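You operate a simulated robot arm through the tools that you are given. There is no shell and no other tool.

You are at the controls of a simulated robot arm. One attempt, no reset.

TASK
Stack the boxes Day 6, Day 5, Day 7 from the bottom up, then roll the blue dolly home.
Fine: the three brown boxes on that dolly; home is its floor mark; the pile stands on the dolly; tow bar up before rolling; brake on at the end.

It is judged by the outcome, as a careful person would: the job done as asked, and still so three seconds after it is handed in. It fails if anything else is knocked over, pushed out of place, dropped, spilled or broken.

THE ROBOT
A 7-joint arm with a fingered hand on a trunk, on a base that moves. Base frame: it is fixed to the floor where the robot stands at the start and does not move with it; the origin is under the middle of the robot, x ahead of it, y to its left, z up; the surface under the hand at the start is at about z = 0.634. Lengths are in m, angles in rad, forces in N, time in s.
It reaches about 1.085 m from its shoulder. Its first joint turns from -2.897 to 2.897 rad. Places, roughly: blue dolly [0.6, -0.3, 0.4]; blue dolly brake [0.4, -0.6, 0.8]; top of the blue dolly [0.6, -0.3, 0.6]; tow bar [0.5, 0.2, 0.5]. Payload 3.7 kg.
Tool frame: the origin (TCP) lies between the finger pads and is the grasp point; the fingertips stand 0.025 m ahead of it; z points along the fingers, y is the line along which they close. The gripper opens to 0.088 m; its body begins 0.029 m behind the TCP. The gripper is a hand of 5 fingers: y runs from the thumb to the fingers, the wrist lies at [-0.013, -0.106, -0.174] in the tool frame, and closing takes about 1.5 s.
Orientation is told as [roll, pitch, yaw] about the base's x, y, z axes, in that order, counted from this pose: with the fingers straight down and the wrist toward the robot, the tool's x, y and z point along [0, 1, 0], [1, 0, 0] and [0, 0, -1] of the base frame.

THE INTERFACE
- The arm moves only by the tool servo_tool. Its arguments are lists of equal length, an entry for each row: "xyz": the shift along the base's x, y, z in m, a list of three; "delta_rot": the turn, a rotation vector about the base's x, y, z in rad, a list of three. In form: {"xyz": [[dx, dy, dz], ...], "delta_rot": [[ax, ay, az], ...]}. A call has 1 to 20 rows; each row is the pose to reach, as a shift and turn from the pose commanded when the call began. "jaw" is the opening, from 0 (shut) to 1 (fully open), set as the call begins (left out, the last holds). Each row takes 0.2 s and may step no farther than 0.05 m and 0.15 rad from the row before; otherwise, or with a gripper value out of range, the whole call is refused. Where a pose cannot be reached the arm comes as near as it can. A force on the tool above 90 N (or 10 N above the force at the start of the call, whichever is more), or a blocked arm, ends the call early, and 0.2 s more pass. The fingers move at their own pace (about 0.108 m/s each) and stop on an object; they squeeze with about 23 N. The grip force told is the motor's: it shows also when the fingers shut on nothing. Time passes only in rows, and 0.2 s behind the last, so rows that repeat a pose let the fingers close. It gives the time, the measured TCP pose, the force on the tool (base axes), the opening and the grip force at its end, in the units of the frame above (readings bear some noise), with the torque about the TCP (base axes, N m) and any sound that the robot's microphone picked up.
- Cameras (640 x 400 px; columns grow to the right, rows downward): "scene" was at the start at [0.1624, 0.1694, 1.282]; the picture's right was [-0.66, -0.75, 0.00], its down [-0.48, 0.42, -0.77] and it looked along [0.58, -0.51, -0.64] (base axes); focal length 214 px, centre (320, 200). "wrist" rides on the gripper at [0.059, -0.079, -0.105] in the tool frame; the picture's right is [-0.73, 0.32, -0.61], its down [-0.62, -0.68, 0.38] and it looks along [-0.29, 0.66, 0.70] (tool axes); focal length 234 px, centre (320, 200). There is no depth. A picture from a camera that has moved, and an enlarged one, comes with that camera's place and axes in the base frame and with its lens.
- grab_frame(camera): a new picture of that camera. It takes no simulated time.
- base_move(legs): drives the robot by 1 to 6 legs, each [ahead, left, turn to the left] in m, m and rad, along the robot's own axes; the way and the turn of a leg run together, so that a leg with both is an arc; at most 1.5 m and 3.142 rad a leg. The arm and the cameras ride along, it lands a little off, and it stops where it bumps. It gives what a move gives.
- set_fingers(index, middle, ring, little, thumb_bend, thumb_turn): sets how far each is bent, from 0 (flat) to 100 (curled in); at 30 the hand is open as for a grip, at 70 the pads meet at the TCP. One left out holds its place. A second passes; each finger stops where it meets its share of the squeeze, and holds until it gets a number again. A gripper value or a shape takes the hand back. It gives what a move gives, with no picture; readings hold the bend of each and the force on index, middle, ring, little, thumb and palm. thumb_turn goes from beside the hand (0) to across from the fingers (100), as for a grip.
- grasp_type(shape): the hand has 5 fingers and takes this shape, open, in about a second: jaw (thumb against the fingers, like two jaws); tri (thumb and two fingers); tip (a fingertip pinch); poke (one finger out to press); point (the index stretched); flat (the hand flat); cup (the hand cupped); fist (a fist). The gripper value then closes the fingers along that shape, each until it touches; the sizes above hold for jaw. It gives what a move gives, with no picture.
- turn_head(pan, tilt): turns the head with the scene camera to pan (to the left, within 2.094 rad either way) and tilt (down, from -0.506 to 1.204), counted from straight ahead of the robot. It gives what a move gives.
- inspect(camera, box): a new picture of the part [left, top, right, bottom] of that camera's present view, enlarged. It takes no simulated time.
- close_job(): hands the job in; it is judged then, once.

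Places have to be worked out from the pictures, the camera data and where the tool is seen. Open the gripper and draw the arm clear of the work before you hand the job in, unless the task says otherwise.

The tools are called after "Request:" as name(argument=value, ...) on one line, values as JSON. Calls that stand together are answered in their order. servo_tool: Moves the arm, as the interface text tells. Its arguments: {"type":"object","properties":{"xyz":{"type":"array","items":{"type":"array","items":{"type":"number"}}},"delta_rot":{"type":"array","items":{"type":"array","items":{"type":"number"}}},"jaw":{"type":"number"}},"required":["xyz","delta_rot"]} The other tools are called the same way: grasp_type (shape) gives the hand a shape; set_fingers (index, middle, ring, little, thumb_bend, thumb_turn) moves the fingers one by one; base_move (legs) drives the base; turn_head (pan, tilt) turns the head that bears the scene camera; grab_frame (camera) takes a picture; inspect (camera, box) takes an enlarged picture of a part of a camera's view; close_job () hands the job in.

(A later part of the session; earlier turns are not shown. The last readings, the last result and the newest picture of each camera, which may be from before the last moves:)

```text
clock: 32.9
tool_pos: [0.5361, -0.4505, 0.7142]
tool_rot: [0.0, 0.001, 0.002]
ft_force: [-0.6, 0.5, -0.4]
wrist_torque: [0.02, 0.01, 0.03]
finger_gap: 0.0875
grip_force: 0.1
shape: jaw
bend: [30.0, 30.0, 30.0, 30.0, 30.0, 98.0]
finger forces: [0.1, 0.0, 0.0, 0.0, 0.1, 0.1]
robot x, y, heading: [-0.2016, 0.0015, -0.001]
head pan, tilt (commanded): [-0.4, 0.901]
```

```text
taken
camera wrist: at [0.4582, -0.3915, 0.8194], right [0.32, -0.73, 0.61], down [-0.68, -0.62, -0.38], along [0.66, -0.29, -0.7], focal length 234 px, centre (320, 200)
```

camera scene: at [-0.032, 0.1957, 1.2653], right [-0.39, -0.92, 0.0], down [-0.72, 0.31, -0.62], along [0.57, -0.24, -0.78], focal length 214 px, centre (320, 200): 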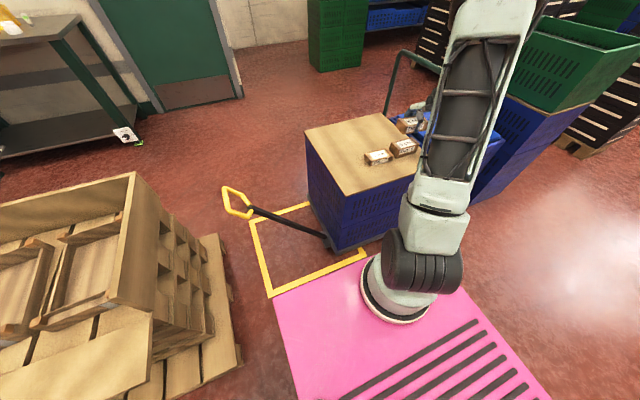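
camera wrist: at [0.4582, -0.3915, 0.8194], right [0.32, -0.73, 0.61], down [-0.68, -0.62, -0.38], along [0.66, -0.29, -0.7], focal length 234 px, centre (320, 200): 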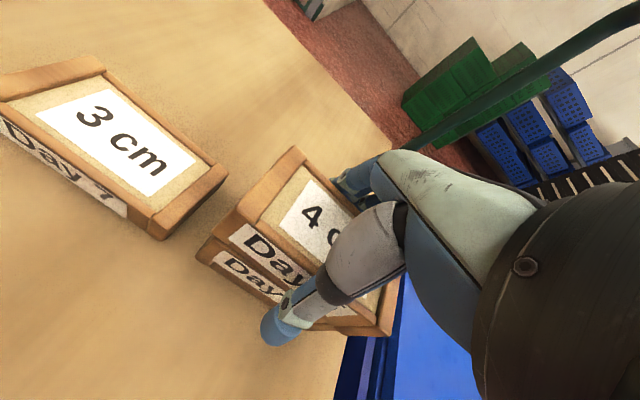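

Contact felt (≈3 N) and the box is released in place. I rise 0.1 m straight up, then move above Day 7 (y≈-0.32) for a look.

Request:
servo_tool(xyz=[[0, 0, 0.015], [0, 0, 0.04], [0, 0, 0.07], [0, 0, 0.1], [0, 0.03, 0.1], [0, 0.07, 0.1], [0, 0.11, 0.1], [0, 0.13, 0.1], [0, 0.13, 0.1]], delta_rot=[[0, 0, 0], [0, 0, 0], [0, 0, 0], [0, 0, 0], [0, 0, 0], [0, 0, 0], [0, 0, 0], [0, 0, 0], [0, 0, 0]], jaw=1.0)

Request:
grab_frame(camera="wrist")

Request:
inspect(camera="scene", box=[340, 60, 480, 180])

Request:
inspect(camera="wrist", box=[140, 180, 460, 380])

```text
clock: 34.9
tool_pos: [0.5364, -0.3198, 0.8144]
tool_rot: [0.002, 0.002, 0.003]
ft_force: [-0.5, -0.4, 0.0]
wrist_torque: [0.01, 0.0, -0.04]
finger_gap: 0.0876
grip_force: 0.1
shape: jaw
bend: [30.0, 30.0, 30.0, 30.0, 30.0, 98.0]
finger forces: [0.0, 0.0, 0.0, 0.1, 0.0, 0.0]
robot x, y, heading: [-0.2018, -0.0031, -0.003]
head pan, tilt (commanded): [-0.4, 0.901]
```

```text
taken
camera wrist: at [0.4575, -0.261, 0.9197], right [0.32, -0.73, 0.61], down [-0.68, -0.62, -0.38], along [0.66, -0.29, -0.7], focal length 234 px, centre (320, 200)
```

wrist: 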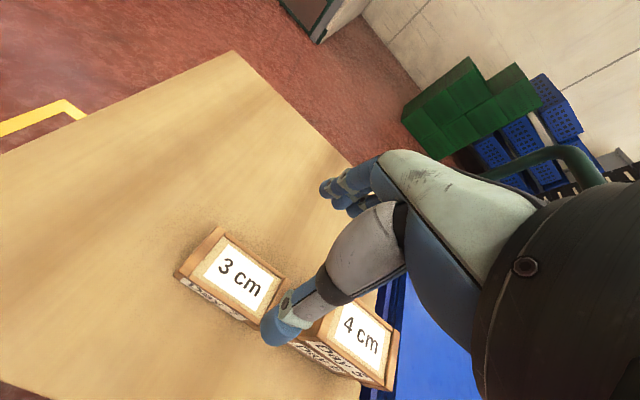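

```text
3.33 times, centred on (410, 120) of scene
camera zoom: at [-0.0321, 0.1958, 1.2653], right [-0.39, -0.92, 0.0], down [-0.72, 0.31, -0.62], along [0.57, -0.24, -0.78], focal length 715 px, centre (20, 467)
```

zoom: 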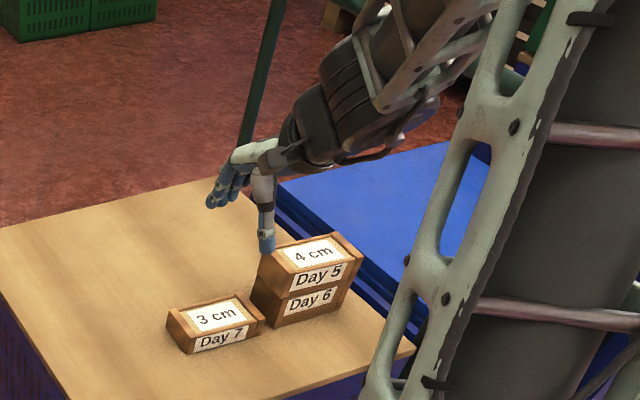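

```text
2.00 times, centred on (300, 280) of wrist
camera zoom: at [0.4575, -0.261, 0.9197], right [0.32, -0.73, 0.61], down [-0.68, -0.62, -0.38], along [0.66, -0.29, -0.7], focal length 468 px, centre (360, 40)
```

zoom: 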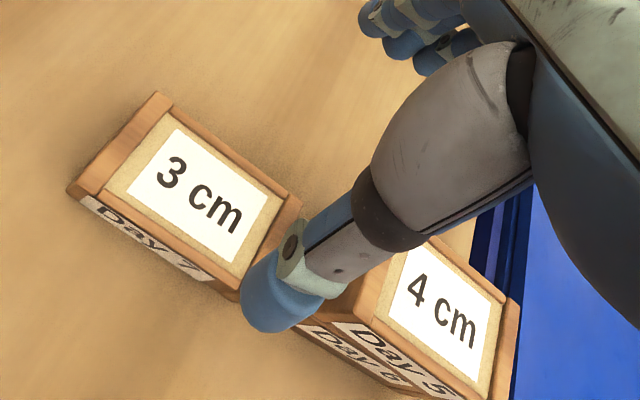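

The two-box pile is neatly aligned. Day 7's centre measures [0.539, -0.3235]; I descend to TCP z≈0.662 around it.

Request:
servo_tool(xyz=[[0.0015, -0.0035, -0.04], [0.0015, -0.0035, -0.08], [0.0015, -0.0035, -0.115], [0.0015, -0.0035, -0.135], [0.0015, -0.0035, -0.146], [0.0015, -0.0035, -0.1525], [0.0015, -0.0035, -0.1525]], delta_rot=[[0, 0, 0], [0, 0, 0], [0, 0, 0], [0, 0, 0], [0, 0, 0], [0, 0, 0], [0, 0, 0]], jaw=1.0)

Request:
grab_frame(camera="wrist")

Request:
inspect(camera="scene", box=[340, 60, 480, 180])

```text
clock: 36.5
tool_pos: [0.5392, -0.3245, 0.6611]
tool_rot: [0.001, 0.0, 0.002]
ft_force: [0.1, 0.2, 0.3]
wrist_torque: [-0.02, 0.02, -0.02]
finger_gap: 0.0877
grip_force: 0.1
shape: jaw
bend: [30.0, 30.0, 30.0, 30.0, 30.0, 98.0]
finger forces: [0.0, 0.0, 0.0, 0.1, 0.0, 0.0]
robot x, y, heading: [-0.2011, 0.0018, -0.006]
head pan, tilt (commanded): [-0.4, 0.901]
```

```text
taken
camera wrist: at [0.4602, -0.2654, 0.7659], right [0.32, -0.73, 0.61], down [-0.68, -0.62, -0.38], along [0.66, -0.29, -0.7], focal length 234 px, centre (320, 200)
```

wrist: 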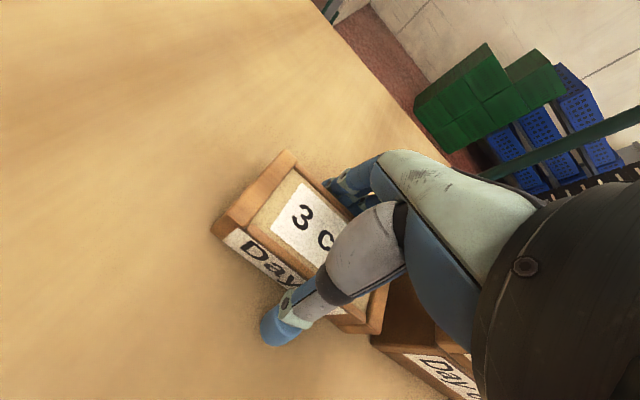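

```text
3.33 times, centred on (410, 120) of scene
camera zoom: at [-0.032, 0.1958, 1.2653], right [-0.39, -0.92, 0.0], down [-0.72, 0.31, -0.62], along [0.57, -0.24, -0.78], focal length 715 px, centre (20, 467)
```

zoom: 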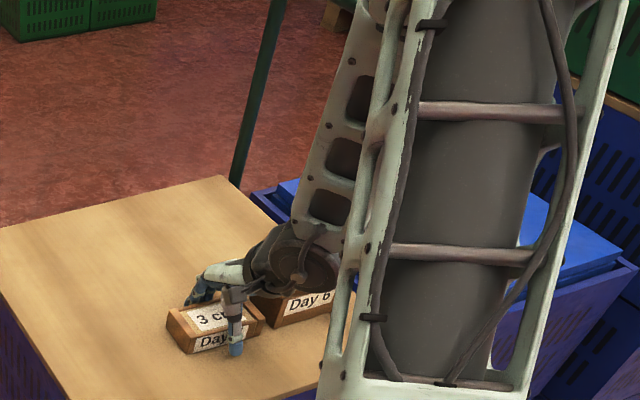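

Hand brackets Day 7 with no contact, clear of the pile. Closing.

Request:
servo_tool(xyz=[[0, 0, 0], [0, 0, 0], [0, 0, 0], [0, 0, 0], [0, 0, 0], [0, 0, 0], [0, 0, 0], [0, 0, 0], [0, 0, 0]], delta_rot=[[0, 0, 0], [0, 0, 0], [0, 0, 0], [0, 0, 0], [0, 0, 0], [0, 0, 0], [0, 0, 0], [0, 0, 0], [0, 0, 0]], jaw=0.0)

Request:
grab_frame(camera="wrist")

```text
clock: 38.5
tool_pos: [0.5396, -0.3238, 0.6613]
tool_rot: [0.001, 0.002, 0.002]
ft_force: [0.4, -0.1, 0.2]
wrist_torque: [0.01, -0.01, 0.02]
finger_gap: 0.0541
grip_force: 23.1
shape: jaw
bend: [28.0, 40.0, 38.0, 42.0, 64.0, 99.0]
finger forces: [11.2, 5.9, 2.7, 1.5, 21.1, 0.0]
robot x, y, heading: [-0.2014, -0.0044, -0.002]
head pan, tilt (commanded): [-0.4, 0.901]
```

```text
taken
camera wrist: at [0.4603, -0.2655, 0.766], right [0.32, -0.73, 0.61], down [-0.68, -0.62, -0.38], along [0.66, -0.29, -0.7], focal length 234 px, centre (320, 200)
```

wrist: 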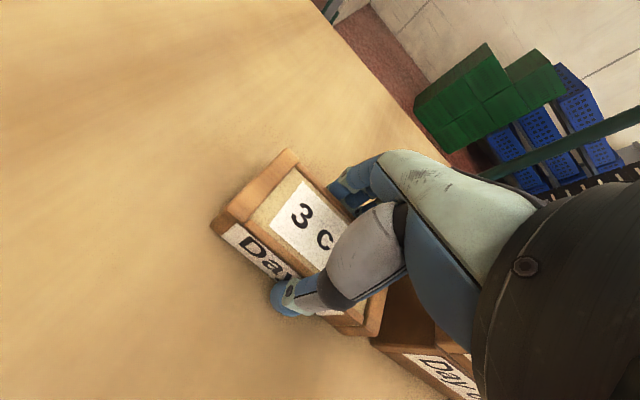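

Firm grip again. I lift 0.15 m, then carry Day 7 over the pile (dy≈-0.127) and look.

Request:
servo_tool(xyz=[[0, 0, 0.01], [0, 0, 0.04], [0, 0, 0.08], [0, 0, 0.12], [0, 0, 0.15], [-0.0005, -0.03, 0.15], [-0.001, -0.07, 0.15], [-0.0015, -0.105, 0.15], [-0.0015, -0.127, 0.15], [-0.0015, -0.127, 0.15]], delta_rot=[[0, 0, 0], [0, 0, 0], [0, 0, 0], [0, 0, 0], [0, 0, 0], [0, 0, 0], [0, 0, 0], [0, 0, 0], [0, 0, 0], [0, 0, 0]])

Request:
grab_frame(camera="wrist")

Request:
inspect(camera="wrist", box=[140, 130, 428, 350])

Request:
inspect(camera="scene", box=[340, 60, 480, 180])

```text
clock: 40.7
tool_pos: [0.5364, -0.4519, 0.8114]
tool_rot: [-0.001, 0.001, 0.0]
ft_force: [-0.4, 0.1, -1.5]
wrist_torque: [0.04, 0.0, 0.01]
finger_gap: 0.0539
grip_force: 22.8
shape: jaw
bend: [28.0, 40.0, 38.0, 42.0, 64.0, 99.0]
finger forces: [11.1, 5.8, 2.5, 1.4, 21.0, 0.1]
robot x, y, heading: [-0.2023, 0.001, -0.003]
head pan, tilt (commanded): [-0.4, 0.901]
```

```text
taken
camera wrist: at [0.4576, -0.3935, 0.9166], right [0.32, -0.73, 0.61], down [-0.68, -0.62, -0.38], along [0.66, -0.29, -0.7], focal length 234 px, centre (320, 200)
```

wrist: 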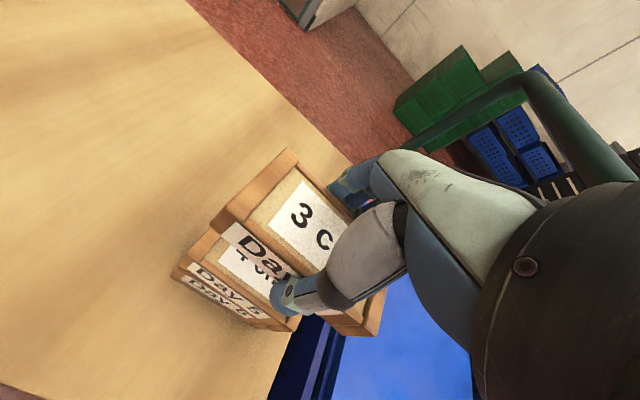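

```text
1.82 times, centred on (284, 240) of wrist
camera zoom: at [0.4576, -0.3935, 0.9166], right [0.32, -0.73, 0.61], down [-0.68, -0.62, -0.38], along [0.66, -0.29, -0.7], focal length 426 px, centre (386, 127)
```

zoom: 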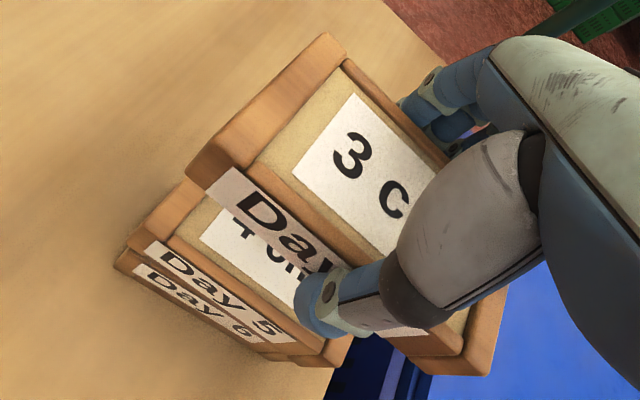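

```text
3.33 times, centred on (410, 120) of scene
camera zoom: at [-0.032, 0.1958, 1.2653], right [-0.39, -0.92, 0.0], down [-0.72, 0.31, -0.62], along [0.57, -0.24, -0.78], focal length 715 px, centre (20, 467)
```

zoom: 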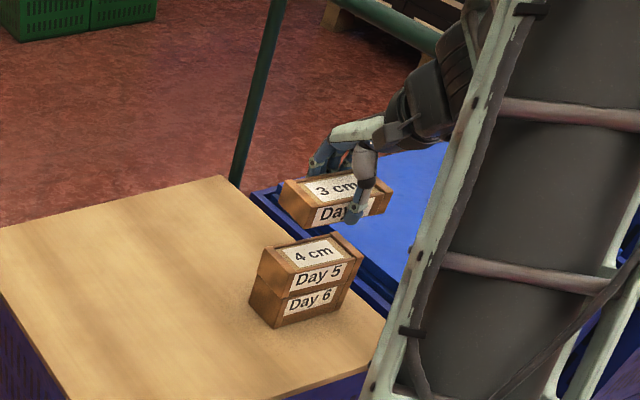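

Day 7 is aligned above the pile within a few mm. I lower it 0.060 m onto Day 5 with a gentle final approach.

Request:
servo_tool(xyz=[[0, 0.001, -0.025], [0, 0.001, -0.043], [0, 0.001, -0.053], [0, 0.001, -0.057], [0, 0.001, -0.059], [0, 0.001, -0.0605], [0, 0.001, -0.0615], [0, 0.001, -0.0615]], delta_rot=[[0, 0, 0], [0, 0, 0], [0, 0, 0], [0, 0, 0], [0, 0, 0], [0, 0, 0], [0, 0, 0], [0, 0, 0]])

Request:
inspect(camera="wrist", box=[140, 130, 428, 350])

Request:
inspect(camera="scene", box=[340, 60, 480, 180])

```text
clock: 42.5
tool_pos: [0.5377, -0.4484, 0.75]
tool_rot: [0.0, 0.0, 0.0]
ft_force: [-1.2, -0.8, 4.9]
wrist_torque: [-0.03, 0.06, 0.04]
finger_gap: 0.0541
grip_force: 23.3
shape: jaw
bend: [29.0, 40.0, 38.0, 42.0, 64.0, 99.0]
finger forces: [11.1, 5.8, 2.7, 1.4, 22.3, 0.2]
robot x, y, heading: [-0.2027, 0.0019, -0.006]
head pan, tilt (commanded): [-0.4, 0.901]
```

```text
1.82 times, centred on (284, 240) of wrist
camera zoom: at [0.4592, -0.3902, 0.8554], right [0.32, -0.73, 0.61], down [-0.68, -0.62, -0.38], along [0.66, -0.29, -0.7], focal length 426 px, centre (386, 127)
```

zoom: 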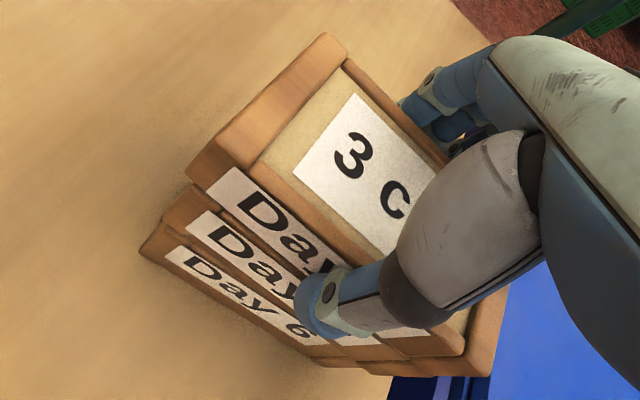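

```text
3.33 times, centred on (410, 120) of scene
camera zoom: at [-0.0322, 0.1958, 1.2653], right [-0.39, -0.92, 0.0], down [-0.72, 0.31, -0.62], along [0.57, -0.24, -0.78], focal length 715 px, centre (20, 467)
```

zoom: 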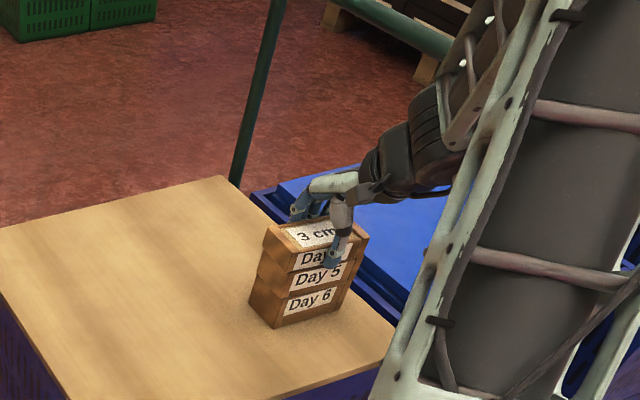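

Day 7 rests on the pile (≈6 N contact), well aligned. I open the hand.

Request:
servo_tool(xyz=[[0, 0, 0.0005], [0, 0, 0.0005], [0, 0, 0.0005], [0, 0, 0.0005], [0, 0, 0.0005], [0, 0, 0.0005], [0, 0, 0.0005], [0, 0, 0.0005]], delta_rot=[[0, 0, 0], [0, 0, 0], [0, 0, 0], [0, 0, 0], [0, 0, 0], [0, 0, 0], [0, 0, 0], [0, 0, 0]], jaw=1.0)

Request:
servo_tool(xyz=[[0, 0, 0.015], [0, 0, 0.05], [0, 0, 0.09], [0, 0, 0.13], [0, 0, 0.17], [-0.03, 0.02, 0.2], [-0.06, 0.05, 0.22], [-0.09, 0.08, 0.24], [-0.12, 0.1, 0.24], [-0.12, 0.1, 0.24]], delta_rot=[[0, 0, 0], [0, 0, 0], [0, 0, 0], [0, 0, 0], [0, 0, 0], [0, 0, 0], [0, 0, 0], [0, 0, 0], [0, 0, 0], [0, 0, 0]], jaw=1.0)

Request:
grab_frame(camera="wrist")

Request:
grab_frame(camera="scene")

```text
clock: 44.3
tool_pos: [0.5367, -0.4491, 0.7504]
tool_rot: [-0.001, 0.004, 0.0]
ft_force: [-0.4, 0.4, -0.1]
wrist_torque: [0.0, 0.01, -0.03]
finger_gap: 0.0877
grip_force: 0.0
shape: jaw
bend: [30.0, 30.0, 30.0, 30.0, 30.0, 98.0]
finger forces: [0.0, 0.0, 0.0, 0.0, 0.0, 0.0]
robot x, y, heading: [-0.2033, 0.0013, -0.004]
head pan, tilt (commanded): [-0.4, 0.901]
```

```text
clock: 46.5
tool_pos: [0.415, -0.3491, 0.9915]
tool_rot: [0.0, 0.002, 0.002]
ft_force: [-0.9, -0.6, 0.0]
wrist_torque: [-0.03, -0.01, -0.04]
finger_gap: 0.0876
grip_force: 0.2
shape: jaw
bend: [30.0, 30.0, 30.0, 30.0, 30.0, 98.0]
finger forces: [0.0, 0.1, 0.1, 0.0, 0.1, 0.0]
robot x, y, heading: [-0.2023, -0.0016, -0.006]
head pan, tilt (commanded): [-0.4, 0.901]
```

```text
taken
camera wrist: at [0.3375, -0.2907, 1.097], right [0.33, -0.73, 0.61], down [-0.68, -0.62, -0.38], along [0.66, -0.29, -0.7], focal length 234 px, centre (320, 200)
```

wrist: 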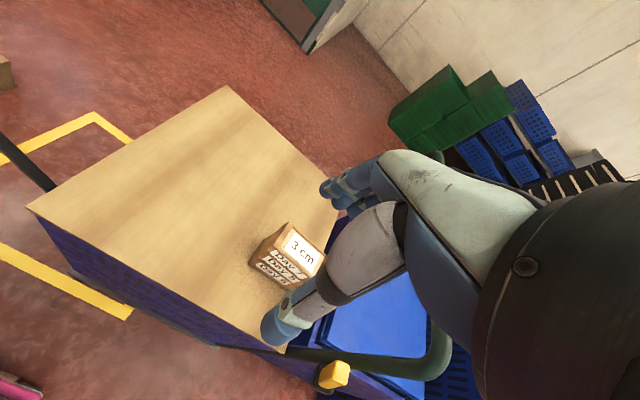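

```text
taken
camera scene: at [-0.032, 0.1958, 1.2653], right [-0.39, -0.92, 0.0], down [-0.72, 0.31, -0.62], along [0.57, -0.24, -0.78], focal length 214 px, centre (320, 200)
```

scene: 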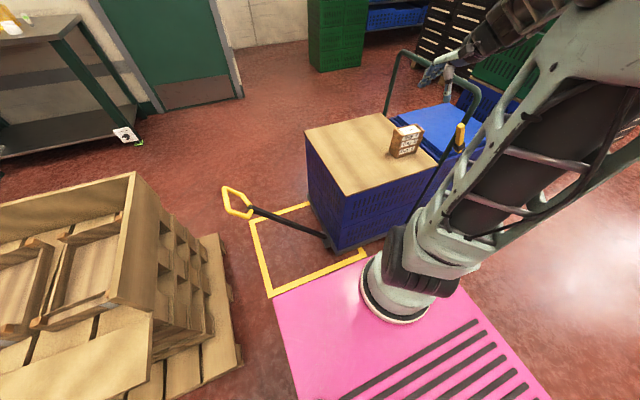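

The pile stands: Day 6, Day 5, Day 7 from the bottom. Now I enlarge the brake and handle views to understand the brake's state.

Request:
inspect(camera="scene", box=[370, 30, 500, 210])

Request:
inspect(camera="wrist", box=[260, 330, 460, 400])

Request:
inspect(camera="scene", box=[440, 110, 480, 170])

```text
2.22 times, centred on (435, 120) of scene
camera zoom: at [-0.032, 0.1958, 1.2653], right [-0.39, -0.92, 0.0], down [-0.72, 0.31, -0.62], along [0.57, -0.24, -0.78], focal length 477 px, centre (64, 378)
```

zoom: 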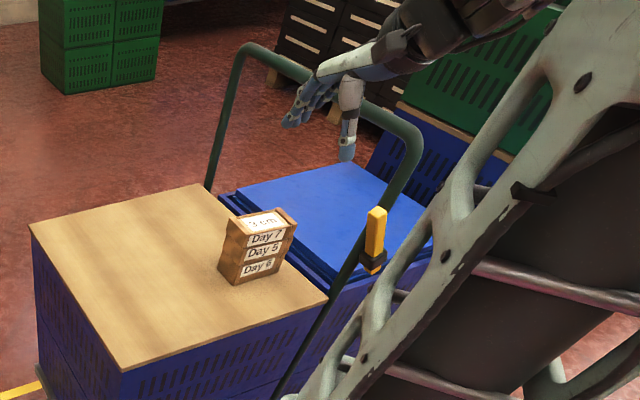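

```text
3.20 times, centred on (360, 365) of wrist
camera zoom: at [0.3375, -0.2907, 1.097], right [0.33, -0.73, 0.61], down [-0.68, -0.62, -0.38], along [0.66, -0.29, -0.7], focal length 749 px, centre (192, -328)
```

zoom: 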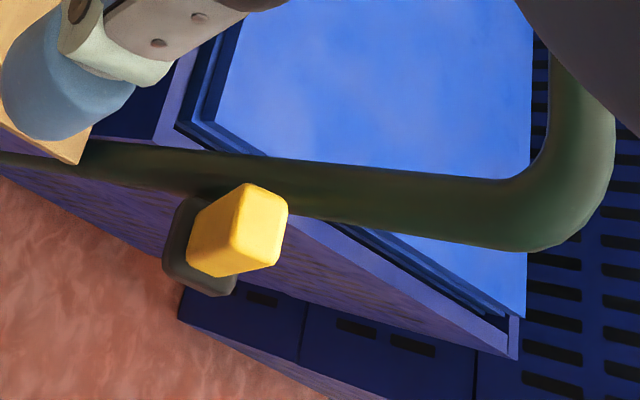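

```text
6.67 times, centred on (460, 140) of scene
camera zoom: at [-0.032, 0.1958, 1.2653], right [-0.39, -0.92, 0.0], down [-0.72, 0.31, -0.62], along [0.57, -0.24, -0.78], focal length 1430 px, centre (-613, 600)
```

zoom: 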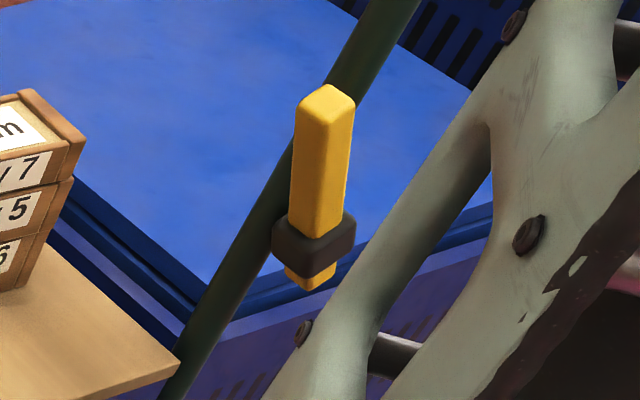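

The lever stands at about [0.388, -0.506, 0.852], pivoting on a housing at ≈[0.39, -0.579, 0.734] (tilted ~32° toward +y); I'll check later whether that's on or off. Next the tow bar: I'll swing the arm around in front of the shoulder to the left side for a wrist view of the bar.

Request:
servo_tool(xyz=[[0.03, 0.035, 0.01], [0.06, 0.07, 0.01], [0.09, 0.105, 0.01], [0.105, 0.15, 0.01], [0.105, 0.195, 0.01], [0.105, 0.24, 0.01], [0.105, 0.285, 0.01], [0.105, 0.33, 0.01], [0.105, 0.375, 0.01], [0.105, 0.42, 0.01], [0.105, 0.465, 0.01], [0.085, 0.505, 0.01], [0.06, 0.545, 0.01], [0.035, 0.585, 0.01], [0.01, 0.625, 0.01], [-0.015, 0.665, 0.01], [-0.015, 0.68, 0.0]], delta_rot=[[0, 0, 0], [0, 0, 0], [0, 0, 0], [0, 0, 0], [0, 0, 0], [0, 0, 0], [0, 0, 0], [0, 0, 0], [0, 0, 0], [0, 0, 0], [0, 0, 0], [0, 0, 0], [0, 0, 0], [0, 0, 0], [0, 0, 0], [0, 0, 0], [0, 0, 0]], jaw=1.0)

Request:
grab_frame(camera="wrist")

Request:
grab_frame(camera="scene")

```text
clock: 50.1
tool_pos: [0.404, 0.3298, 0.9908]
tool_rot: [-0.001, 0.001, 0.003]
ft_force: [-0.8, 0.0, -0.2]
wrist_torque: [0.0, 0.03, 0.01]
finger_gap: 0.0876
grip_force: 0.1
shape: jaw
bend: [30.0, 30.0, 30.0, 30.0, 30.0, 98.0]
finger forces: [0.0, 0.1, 0.1, 0.0, 0.0, 0.1]
robot x, y, heading: [-0.197, 0.0023, -0.008]
head pan, tilt (commanded): [-0.4, 0.901]
```

```text
taken
camera wrist: at [0.3256, 0.3896, 1.0958], right [0.32, -0.73, 0.61], down [-0.68, -0.62, -0.38], along [0.66, -0.29, -0.7], focal length 234 px, centre (320, 200)
```

wrist: 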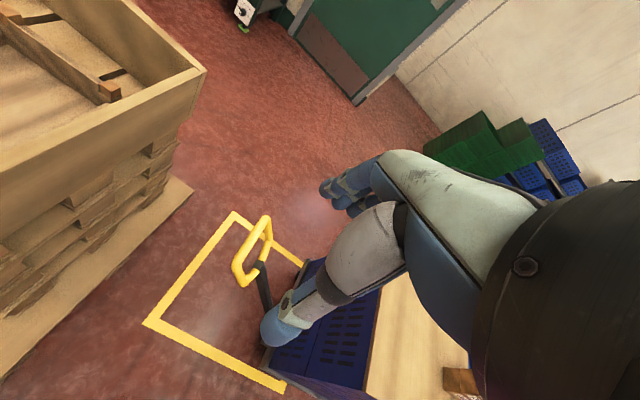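

```text
taken
camera scene: at [-0.0321, 0.1958, 1.2653], right [-0.39, -0.92, 0.0], down [-0.72, 0.31, -0.62], along [0.57, -0.24, -0.78], focal length 214 px, centre (320, 200)
```

scene: 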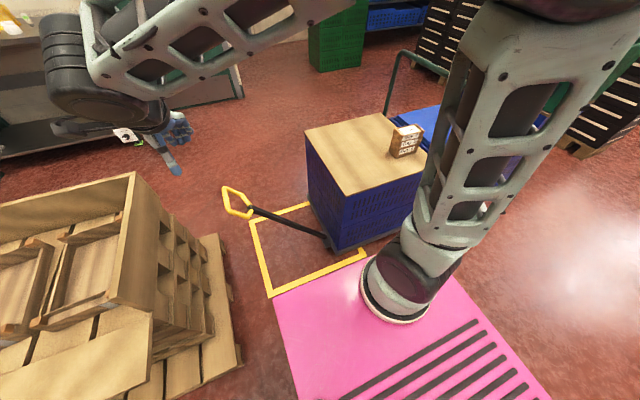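

The wrist camera now sees the tow bar and mark. I enlarge to triangulate the loop and the bar.

Request:
inspect(camera="wrist", box=[140, 190, 316, 400])

Request:
inspect(camera="scene", box=[210, 170, 370, 270])

```text
1.90 times, centred on (228, 295) of wrist
camera zoom: at [0.3256, 0.3896, 1.0958], right [0.32, -0.73, 0.61], down [-0.68, -0.62, -0.38], along [0.66, -0.29, -0.7], focal length 446 px, centre (495, 19)
```

zoom: 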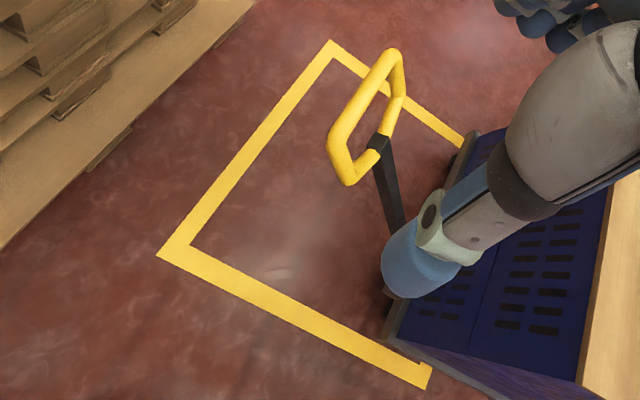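

```text
4.00 times, centred on (290, 220) of scene
camera zoom: at [-0.0321, 0.1958, 1.2653], right [-0.39, -0.92, 0.0], down [-0.72, 0.31, -0.62], along [0.57, -0.24, -0.78], focal length 858 px, centre (440, 120)
```

zoom: 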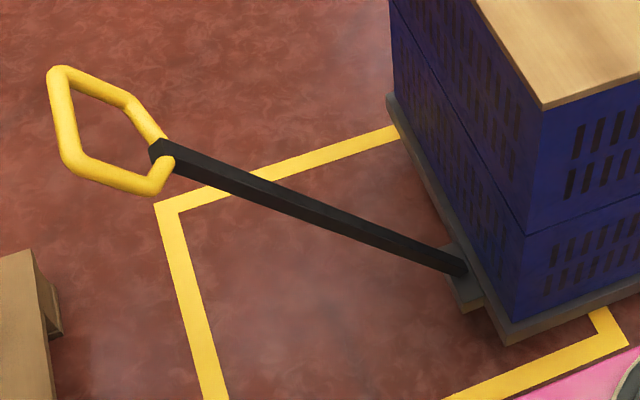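

Triangulated: hinge ≈[0.517, -0.075, 0.143], bar top ≈[0.517, 0.250, 0.608], and the loop's outer crossbar runs along x from 0.471 to 0.579 at y≈0.309, z≈0.68. I'll yaw the hand +90° so it can close across the crossbar, hovering above it at z≈0.84.

Request:
servo_tool(xyz=[[0.01, -0.002, -0.012], [0.02, -0.004, -0.024], [0.03, -0.006, -0.036], [0.04, -0.008, -0.048], [0.05, -0.01, -0.06], [0.06, -0.012, -0.072], [0.07, -0.014, -0.084], [0.08, -0.016, -0.096], [0.09, -0.018, -0.11], [0.1, -0.02, -0.125], [0.121, -0.021, -0.15], [0.121, -0.021, -0.15]], delta_rot=[[0, 0, 0.1428], [0, 0, 0.2856], [0, 0, 0.4284], [0, 0, 0.5712], [0, 0, 0.714], [0, 0, 0.8568], [0, 0, 0.9996], [0, 0, 1.1424], [0, 0, 1.2852], [0, 0, 1.428], [0, 0, 1.5708], [0, 0, 1.5708]], jaw=1.0)

Request:
grab_frame(camera="wrist")

Request:
grab_frame(camera="scene")

```text
clock: 52.7
tool_pos: [0.522, 0.3103, 0.8407]
tool_rot: [-0.001, 0.002, 1.575]
ft_force: [-0.7, 0.6, 0.0]
wrist_torque: [0.01, -0.01, -0.03]
finger_gap: 0.0878
grip_force: 0.1
shape: jaw
bend: [30.0, 30.0, 30.0, 30.0, 30.0, 98.0]
finger forces: [0.1, 0.1, 0.1, 0.1, 0.0, 0.0]
robot x, y, heading: [-0.1997, 0.0011, -0.008]
head pan, tilt (commanded): [-0.4, 0.901]
```

```text
taken
camera wrist: at [0.464, 0.2312, 0.9465], right [0.72, 0.33, 0.61], down [0.63, -0.68, -0.38], along [0.29, 0.66, -0.7], focal length 234 px, centre (320, 200)
```

wrist: 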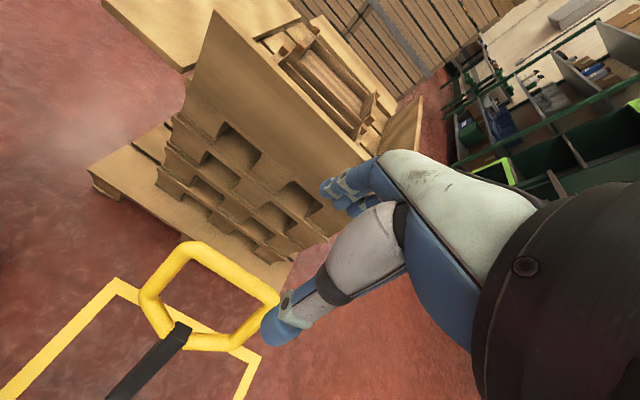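

```text
taken
camera scene: at [-0.0321, 0.1959, 1.2653], right [-0.39, -0.92, 0.0], down [-0.72, 0.31, -0.62], along [0.57, -0.24, -0.78], focal length 214 px, centre (320, 200)
```

scene: 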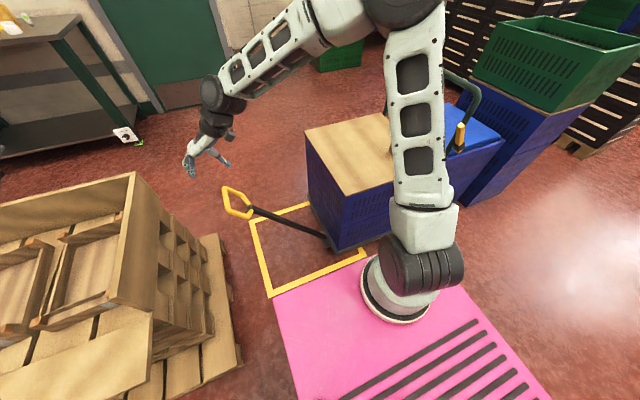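

The crossbar sits at y≈0.31, z≈0.68, centred at x≈0.522, right under the TCP. I descend to z≈0.683 with thumb on the dolly side and fingers outside.

Request:
servo_tool(xyz=[[0, 0, -0.04], [0, 0, -0.08], [0, 0, -0.115], [0, 0, -0.14], [0, 0, -0.152], [0, 0, -0.158], [0, 0, -0.158]], delta_rot=[[0, 0, 0], [0, 0, 0], [0, 0, 0], [0, 0, 0], [0, 0, 0], [0, 0, 0], [0, 0, 0]], jaw=1.0)

Request:
grab_frame(camera="wrist")

Request:
inspect(camera="scene", box=[150, 130, 350, 270])

```text
clock: 54.3
tool_pos: [0.5235, 0.3079, 0.6831]
tool_rot: [0.003, 0.001, 1.572]
ft_force: [-1.2, -0.4, -0.1]
wrist_torque: [0.01, -0.03, -0.02]
finger_gap: 0.0875
grip_force: 0.1
shape: jaw
bend: [30.0, 30.0, 30.0, 30.0, 30.0, 98.0]
finger forces: [0.0, 0.1, 0.1, 0.0, 0.0, 0.0]
robot x, y, heading: [-0.2008, -0.001, -0.004]
head pan, tilt (commanded): [-0.4, 0.901]
```

```text
taken
camera wrist: at [0.4651, 0.2306, 0.7882], right [0.73, 0.32, 0.61], down [0.62, -0.68, -0.38], along [0.29, 0.66, -0.7], focal length 234 px, centre (320, 200)
```

wrist: 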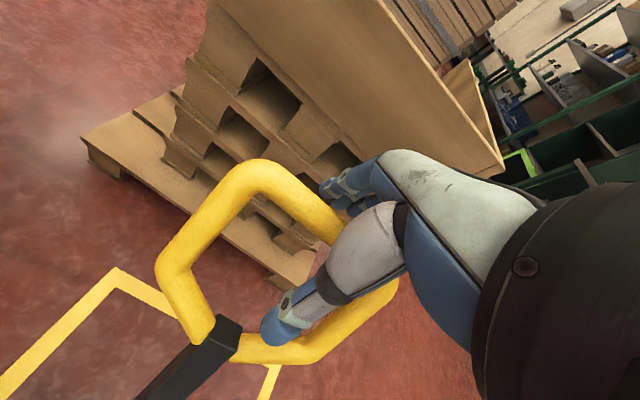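

```text
2.86 times, centred on (250, 200) of scene
camera zoom: at [-0.032, 0.1959, 1.2653], right [-0.39, -0.92, 0.0], down [-0.72, 0.31, -0.62], along [0.57, -0.24, -0.78], focal length 613 px, centre (520, 200)
```

zoom: 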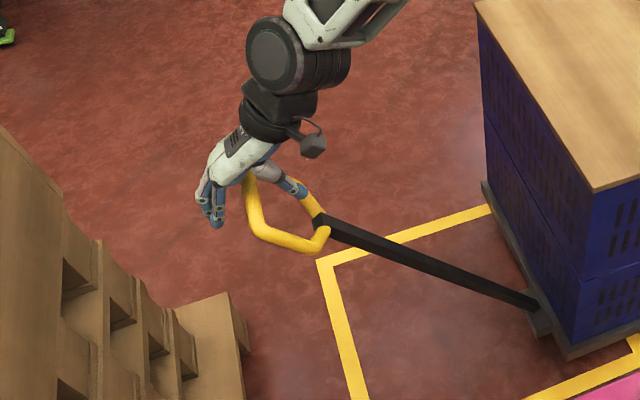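

The hand straddles the crossbar without touching. I close it.

Request:
servo_tool(xyz=[[0, 0, 0], [0, 0, 0], [0, 0, 0], [0, 0, 0], [0, 0, 0], [0, 0, 0], [0, 0, 0], [0, 0, 0], [0, 0, 0], [0, 0, 0]], delta_rot=[[0, 0, 0], [0, 0, 0], [0, 0, 0], [0, 0, 0], [0, 0, 0], [0, 0, 0], [0, 0, 0], [0, 0, 0], [0, 0, 0], [0, 0, 0]], jaw=0.0)

Request:
grab_frame(camera="wrist")

Request:
inspect(camera="scene", box=[150, 130, 350, 270])

```text
clock: 56.5
tool_pos: [0.5233, 0.309, 0.683]
tool_rot: [-0.001, 0.003, 1.572]
ft_force: [-1.2, -5.4, -7.9]
wrist_torque: [0.04, 0.03, 0.08]
finger_gap: 0.0001
grip_force: 23.2
shape: jaw
bend: [70.0, 70.0, 70.0, 70.0, 73.0, 100.0]
finger forces: [2.0, 0.0, 2.7, 2.1, 11.7, 0.1]
robot x, y, heading: [-0.2021, -0.0001, -0.005]
head pan, tilt (commanded): [-0.4, 0.901]
```

```text
taken
camera wrist: at [0.4652, 0.2304, 0.7881], right [0.73, 0.32, 0.61], down [0.62, -0.68, -0.38], along [0.29, 0.66, -0.7], focal length 234 px, centre (320, 200)
```

wrist: 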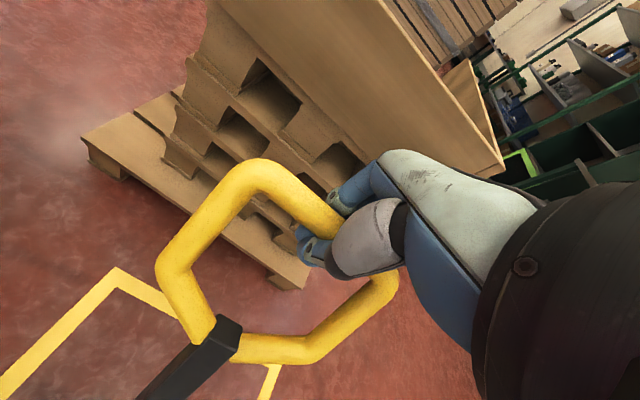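

```text
2.86 times, centred on (250, 200) of scene
camera zoom: at [-0.0318, 0.1959, 1.2653], right [-0.39, -0.92, 0.0], down [-0.72, 0.31, -0.62], along [0.57, -0.24, -0.78], focal length 613 px, centre (520, 200)
```

zoom: 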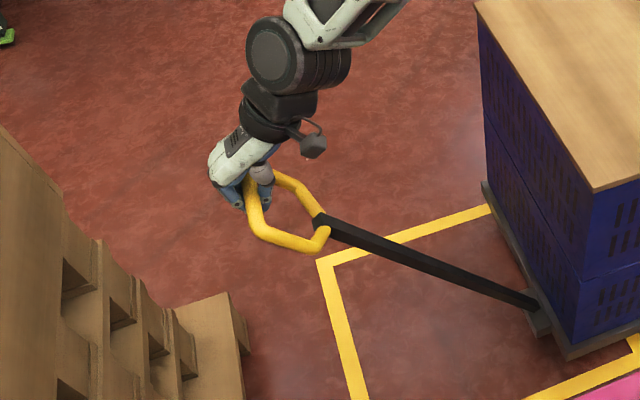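

The fingers now encircle the crossbar (gap 0, about 8 N reaction), so it is caged. I swing it along the hinge arc (radius ≈0.66 m), first from ~54° to ~66°.

Request:
servo_tool(xyz=[[0, -0.014, 0.009], [0, -0.029, 0.019], [0, -0.044, 0.028], [0, -0.059, 0.037], [0, -0.074, 0.0455], [0, -0.09, 0.0535], [0, -0.105, 0.061], [0, -0.121, 0.068], [0, -0.121, 0.068]], delta_rot=[[0, 0, 0], [0, 0, 0], [0, 0, 0], [0, 0, 0], [0, 0, 0], [0, 0, 0], [0, 0, 0], [0, 0, 0], [0, 0, 0]])

Request:
grab_frame(camera="wrist")

Request:
grab_frame(camera="scene")

```text
clock: 58.5
tool_pos: [0.5234, 0.1869, 0.7531]
tool_rot: [0.001, 0.003, 1.571]
ft_force: [-2.6, -7.5, -23.5]
wrist_torque: [0.19, 0.06, 0.06]
finger_gap: 0.0
grip_force: 23.0
shape: jaw
bend: [70.0, 70.0, 70.0, 70.0, 72.0, 100.0]
finger forces: [1.0, 0.1, 2.1, 1.7, 19.3, 0.1]
robot x, y, heading: [-0.2013, 0.0021, -0.008]
head pan, tilt (commanded): [-0.4, 0.901]
```

```text
taken
camera wrist: at [0.4654, 0.1094, 0.8569], right [0.73, 0.33, 0.61], down [0.62, -0.68, -0.38], along [0.29, 0.66, -0.7], focal length 234 px, centre (320, 200)
```

wrist: 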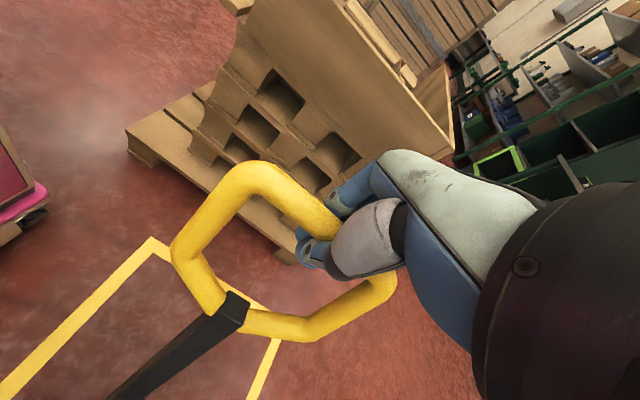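

```text
taken
camera scene: at [-0.0314, 0.1958, 1.2652], right [-0.39, -0.92, 0.0], down [-0.72, 0.31, -0.62], along [0.57, -0.24, -0.78], focal length 214 px, centre (320, 200)
```

scene: 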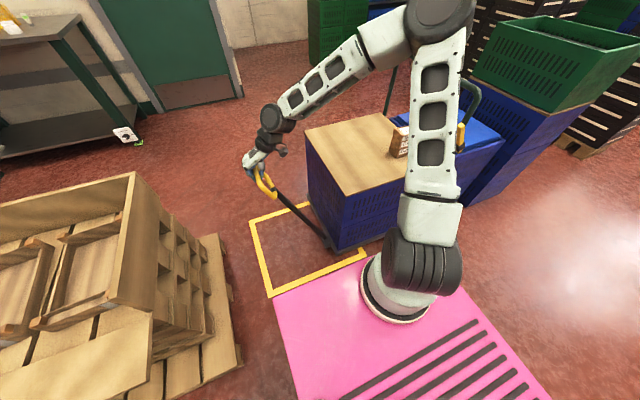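

Resistance is almost purely radial (≈24 N pull along the bar), with little tangential load, so my arc radius is a few mm large. I continue to ~78° with a slightly tighter arc.

Request:
servo_tool(xyz=[[0, -0.002, -0.002], [0, -0.017, 0.004], [0, -0.033, 0.01], [0, -0.049, 0.0155], [0, -0.066, 0.0206], [0, -0.082, 0.025], [0, -0.099, 0.029], [0, -0.116, 0.0325], [0, -0.133, 0.036], [0, -0.133, 0.036]], delta_rot=[[0, 0, 0], [0, 0, 0], [0, 0, 0], [0, 0, 0], [0, 0, 0], [0, 0, 0], [0, 0, 0], [0, 0, 0], [0, 0, 0], [0, 0, 0]])

Request:
grab_frame(camera="wrist")

Request:
grab_frame(camera="scene")

```text
clock: 60.7
tool_pos: [0.5249, 0.0552, 0.7866]
tool_rot: [-0.002, 0.001, 1.571]
ft_force: [-4.2, 0.4, -2.9]
wrist_torque: [0.04, -0.03, 0.11]
finger_gap: 0.0002
grip_force: 23.5
shape: jaw
bend: [70.0, 70.0, 70.0, 70.0, 74.0, 100.0]
finger forces: [0.4, 0.1, 1.7, 1.6, 3.7, 0.0]
robot x, y, heading: [-0.2059, 0.0028, -0.006]
head pan, tilt (commanded): [-0.4, 0.901]
```

```text
taken
camera wrist: at [0.466, -0.0228, 0.892], right [0.73, 0.32, 0.61], down [0.62, -0.68, -0.38], along [0.29, 0.66, -0.7], focal length 234 px, centre (320, 200)
```

wrist: 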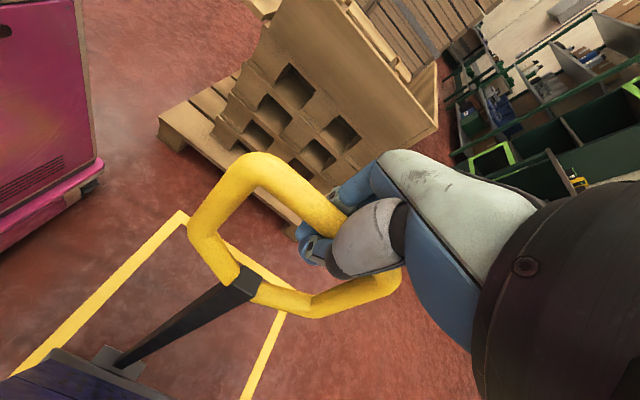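

```text
taken
camera scene: at [-0.0321, 0.1958, 1.2653], right [-0.39, -0.92, 0.0], down [-0.72, 0.31, -0.62], along [0.57, -0.24, -0.78], focal length 214 px, centre (320, 200)
```

scene: 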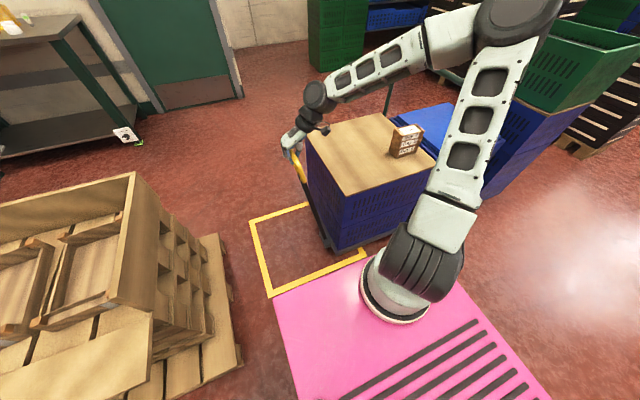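

Forces are small now. I continue the arc toward vertical, slowing near 90°.

Request:
servo_tool(xyz=[[0, -0.016, 0.0027], [0, -0.033, 0.005], [0, -0.05, 0.0074], [0, -0.067, 0.0094], [0, -0.084, 0.0108], [0, -0.096, 0.0116], [0, -0.107, 0.012], [0, -0.118, 0.0122], [0, -0.118, 0.0122]], delta_rot=[[0, 0, 0], [0, 0, 0], [0, 0, 0], [0, 0, 0], [0, 0, 0], [0, 0, 0], [0, 0, 0], [0, 0, 0], [0, 0, 0]])

Request:
grab_frame(camera="wrist")

Request:
grab_frame(camera="scene")

```text
clock: 62.7
tool_pos: [0.524, -0.0627, 0.7982]
tool_rot: [0.0, 0.001, 1.572]
ft_force: [-0.8, 0.8, -6.9]
wrist_torque: [0.07, -0.02, 0.07]
finger_gap: 0.0002
grip_force: 23.0
shape: jaw
bend: [70.0, 70.0, 70.0, 70.0, 74.0, 100.0]
finger forces: [0.2, 0.1, 1.5, 1.5, 7.0, 0.0]
robot x, y, heading: [-0.1991, -0.0016, -0.004]
head pan, tilt (commanded): [-0.4, 0.901]
```

```text
taken
camera wrist: at [0.4656, -0.1412, 0.9045], right [0.73, 0.32, 0.61], down [0.62, -0.68, -0.38], along [0.29, 0.66, -0.7], focal length 234 px, centre (320, 200)
```

wrist: 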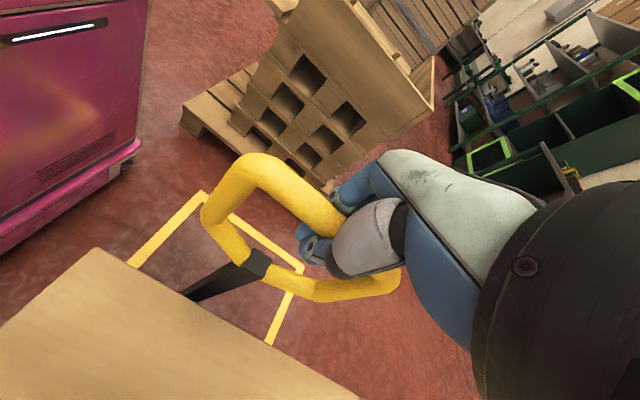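

```text
taken
camera scene: at [-0.0319, 0.1958, 1.2653], right [-0.39, -0.92, 0.0], down [-0.72, 0.31, -0.62], along [0.57, -0.24, -0.78], focal length 214 px, centre (320, 200)
```

scene: 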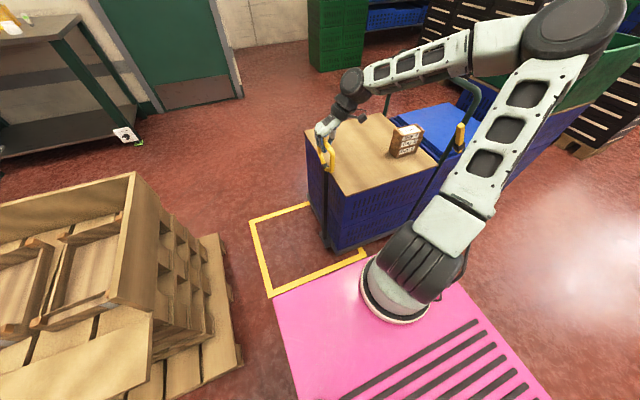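

The bar is nearly upright with little force. I enlarge the scene view to judge how vertical it is.

Request:
inspect(camera="scene", box=[280, 60, 400, 260])

Request:
inspect(camera="wrist", box=[100, 130, 420, 350])

```text
2.00 times, centred on (340, 160) of scene
camera zoom: at [-0.0319, 0.1958, 1.2653], right [-0.39, -0.92, 0.0], down [-0.72, 0.31, -0.62], along [0.57, -0.24, -0.78], focal length 429 px, centre (280, 280)
```

zoom: 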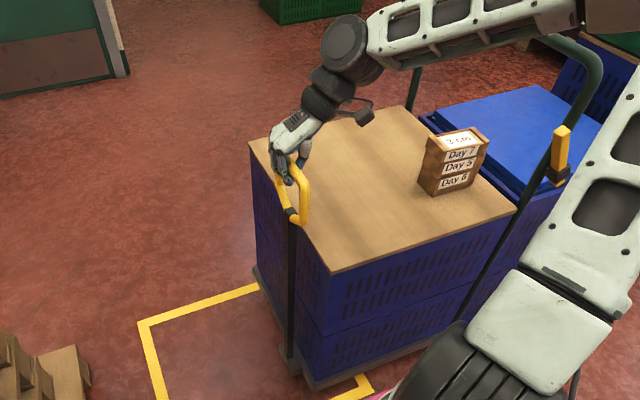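

```text
1.82 times, centred on (260, 240) of wrist
camera zoom: at [0.4656, -0.1412, 0.9045], right [0.73, 0.32, 0.61], down [0.62, -0.68, -0.38], along [0.29, 0.66, -0.7], focal length 426 px, centre (429, 127)
```

zoom: 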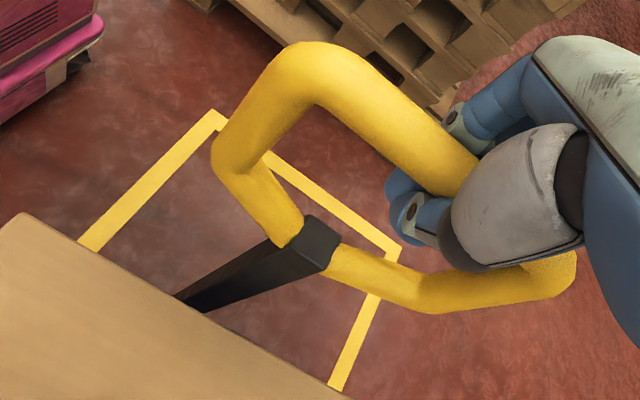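

The bar is at roughly 89°. I go on in small steps to and slightly past vertical, watching for a stop or a latch sound.

Request:
servo_tool(xyz=[[0, -0.006, -0.001], [0, -0.012, -0.001], [0, -0.018, -0.001], [0, -0.018, -0.001]], delta_rot=[[0, 0, 0], [0, 0, 0], [0, 0, 0], [0, 0, 0]])

```text
clock: 63.7
tool_pos: [0.5242, -0.0768, 0.7979]
tool_rot: [0.0, 0.0, 1.575]
ft_force: [1.0, 31.7, 0.3]
wrist_torque: [-0.27, -0.01, 0.03]
finger_gap: 0.0002
grip_force: 23.0
shape: jaw
bend: [64.0, 70.0, 70.0, 55.0, 76.0, 100.0]
finger forces: [21.1, 3.7, 3.1, 2.5, 0.0, 0.0]
robot x, y, heading: [-0.201, 0.0026, -0.006]
head pan, tilt (commanded): [-0.4, 0.901]
```

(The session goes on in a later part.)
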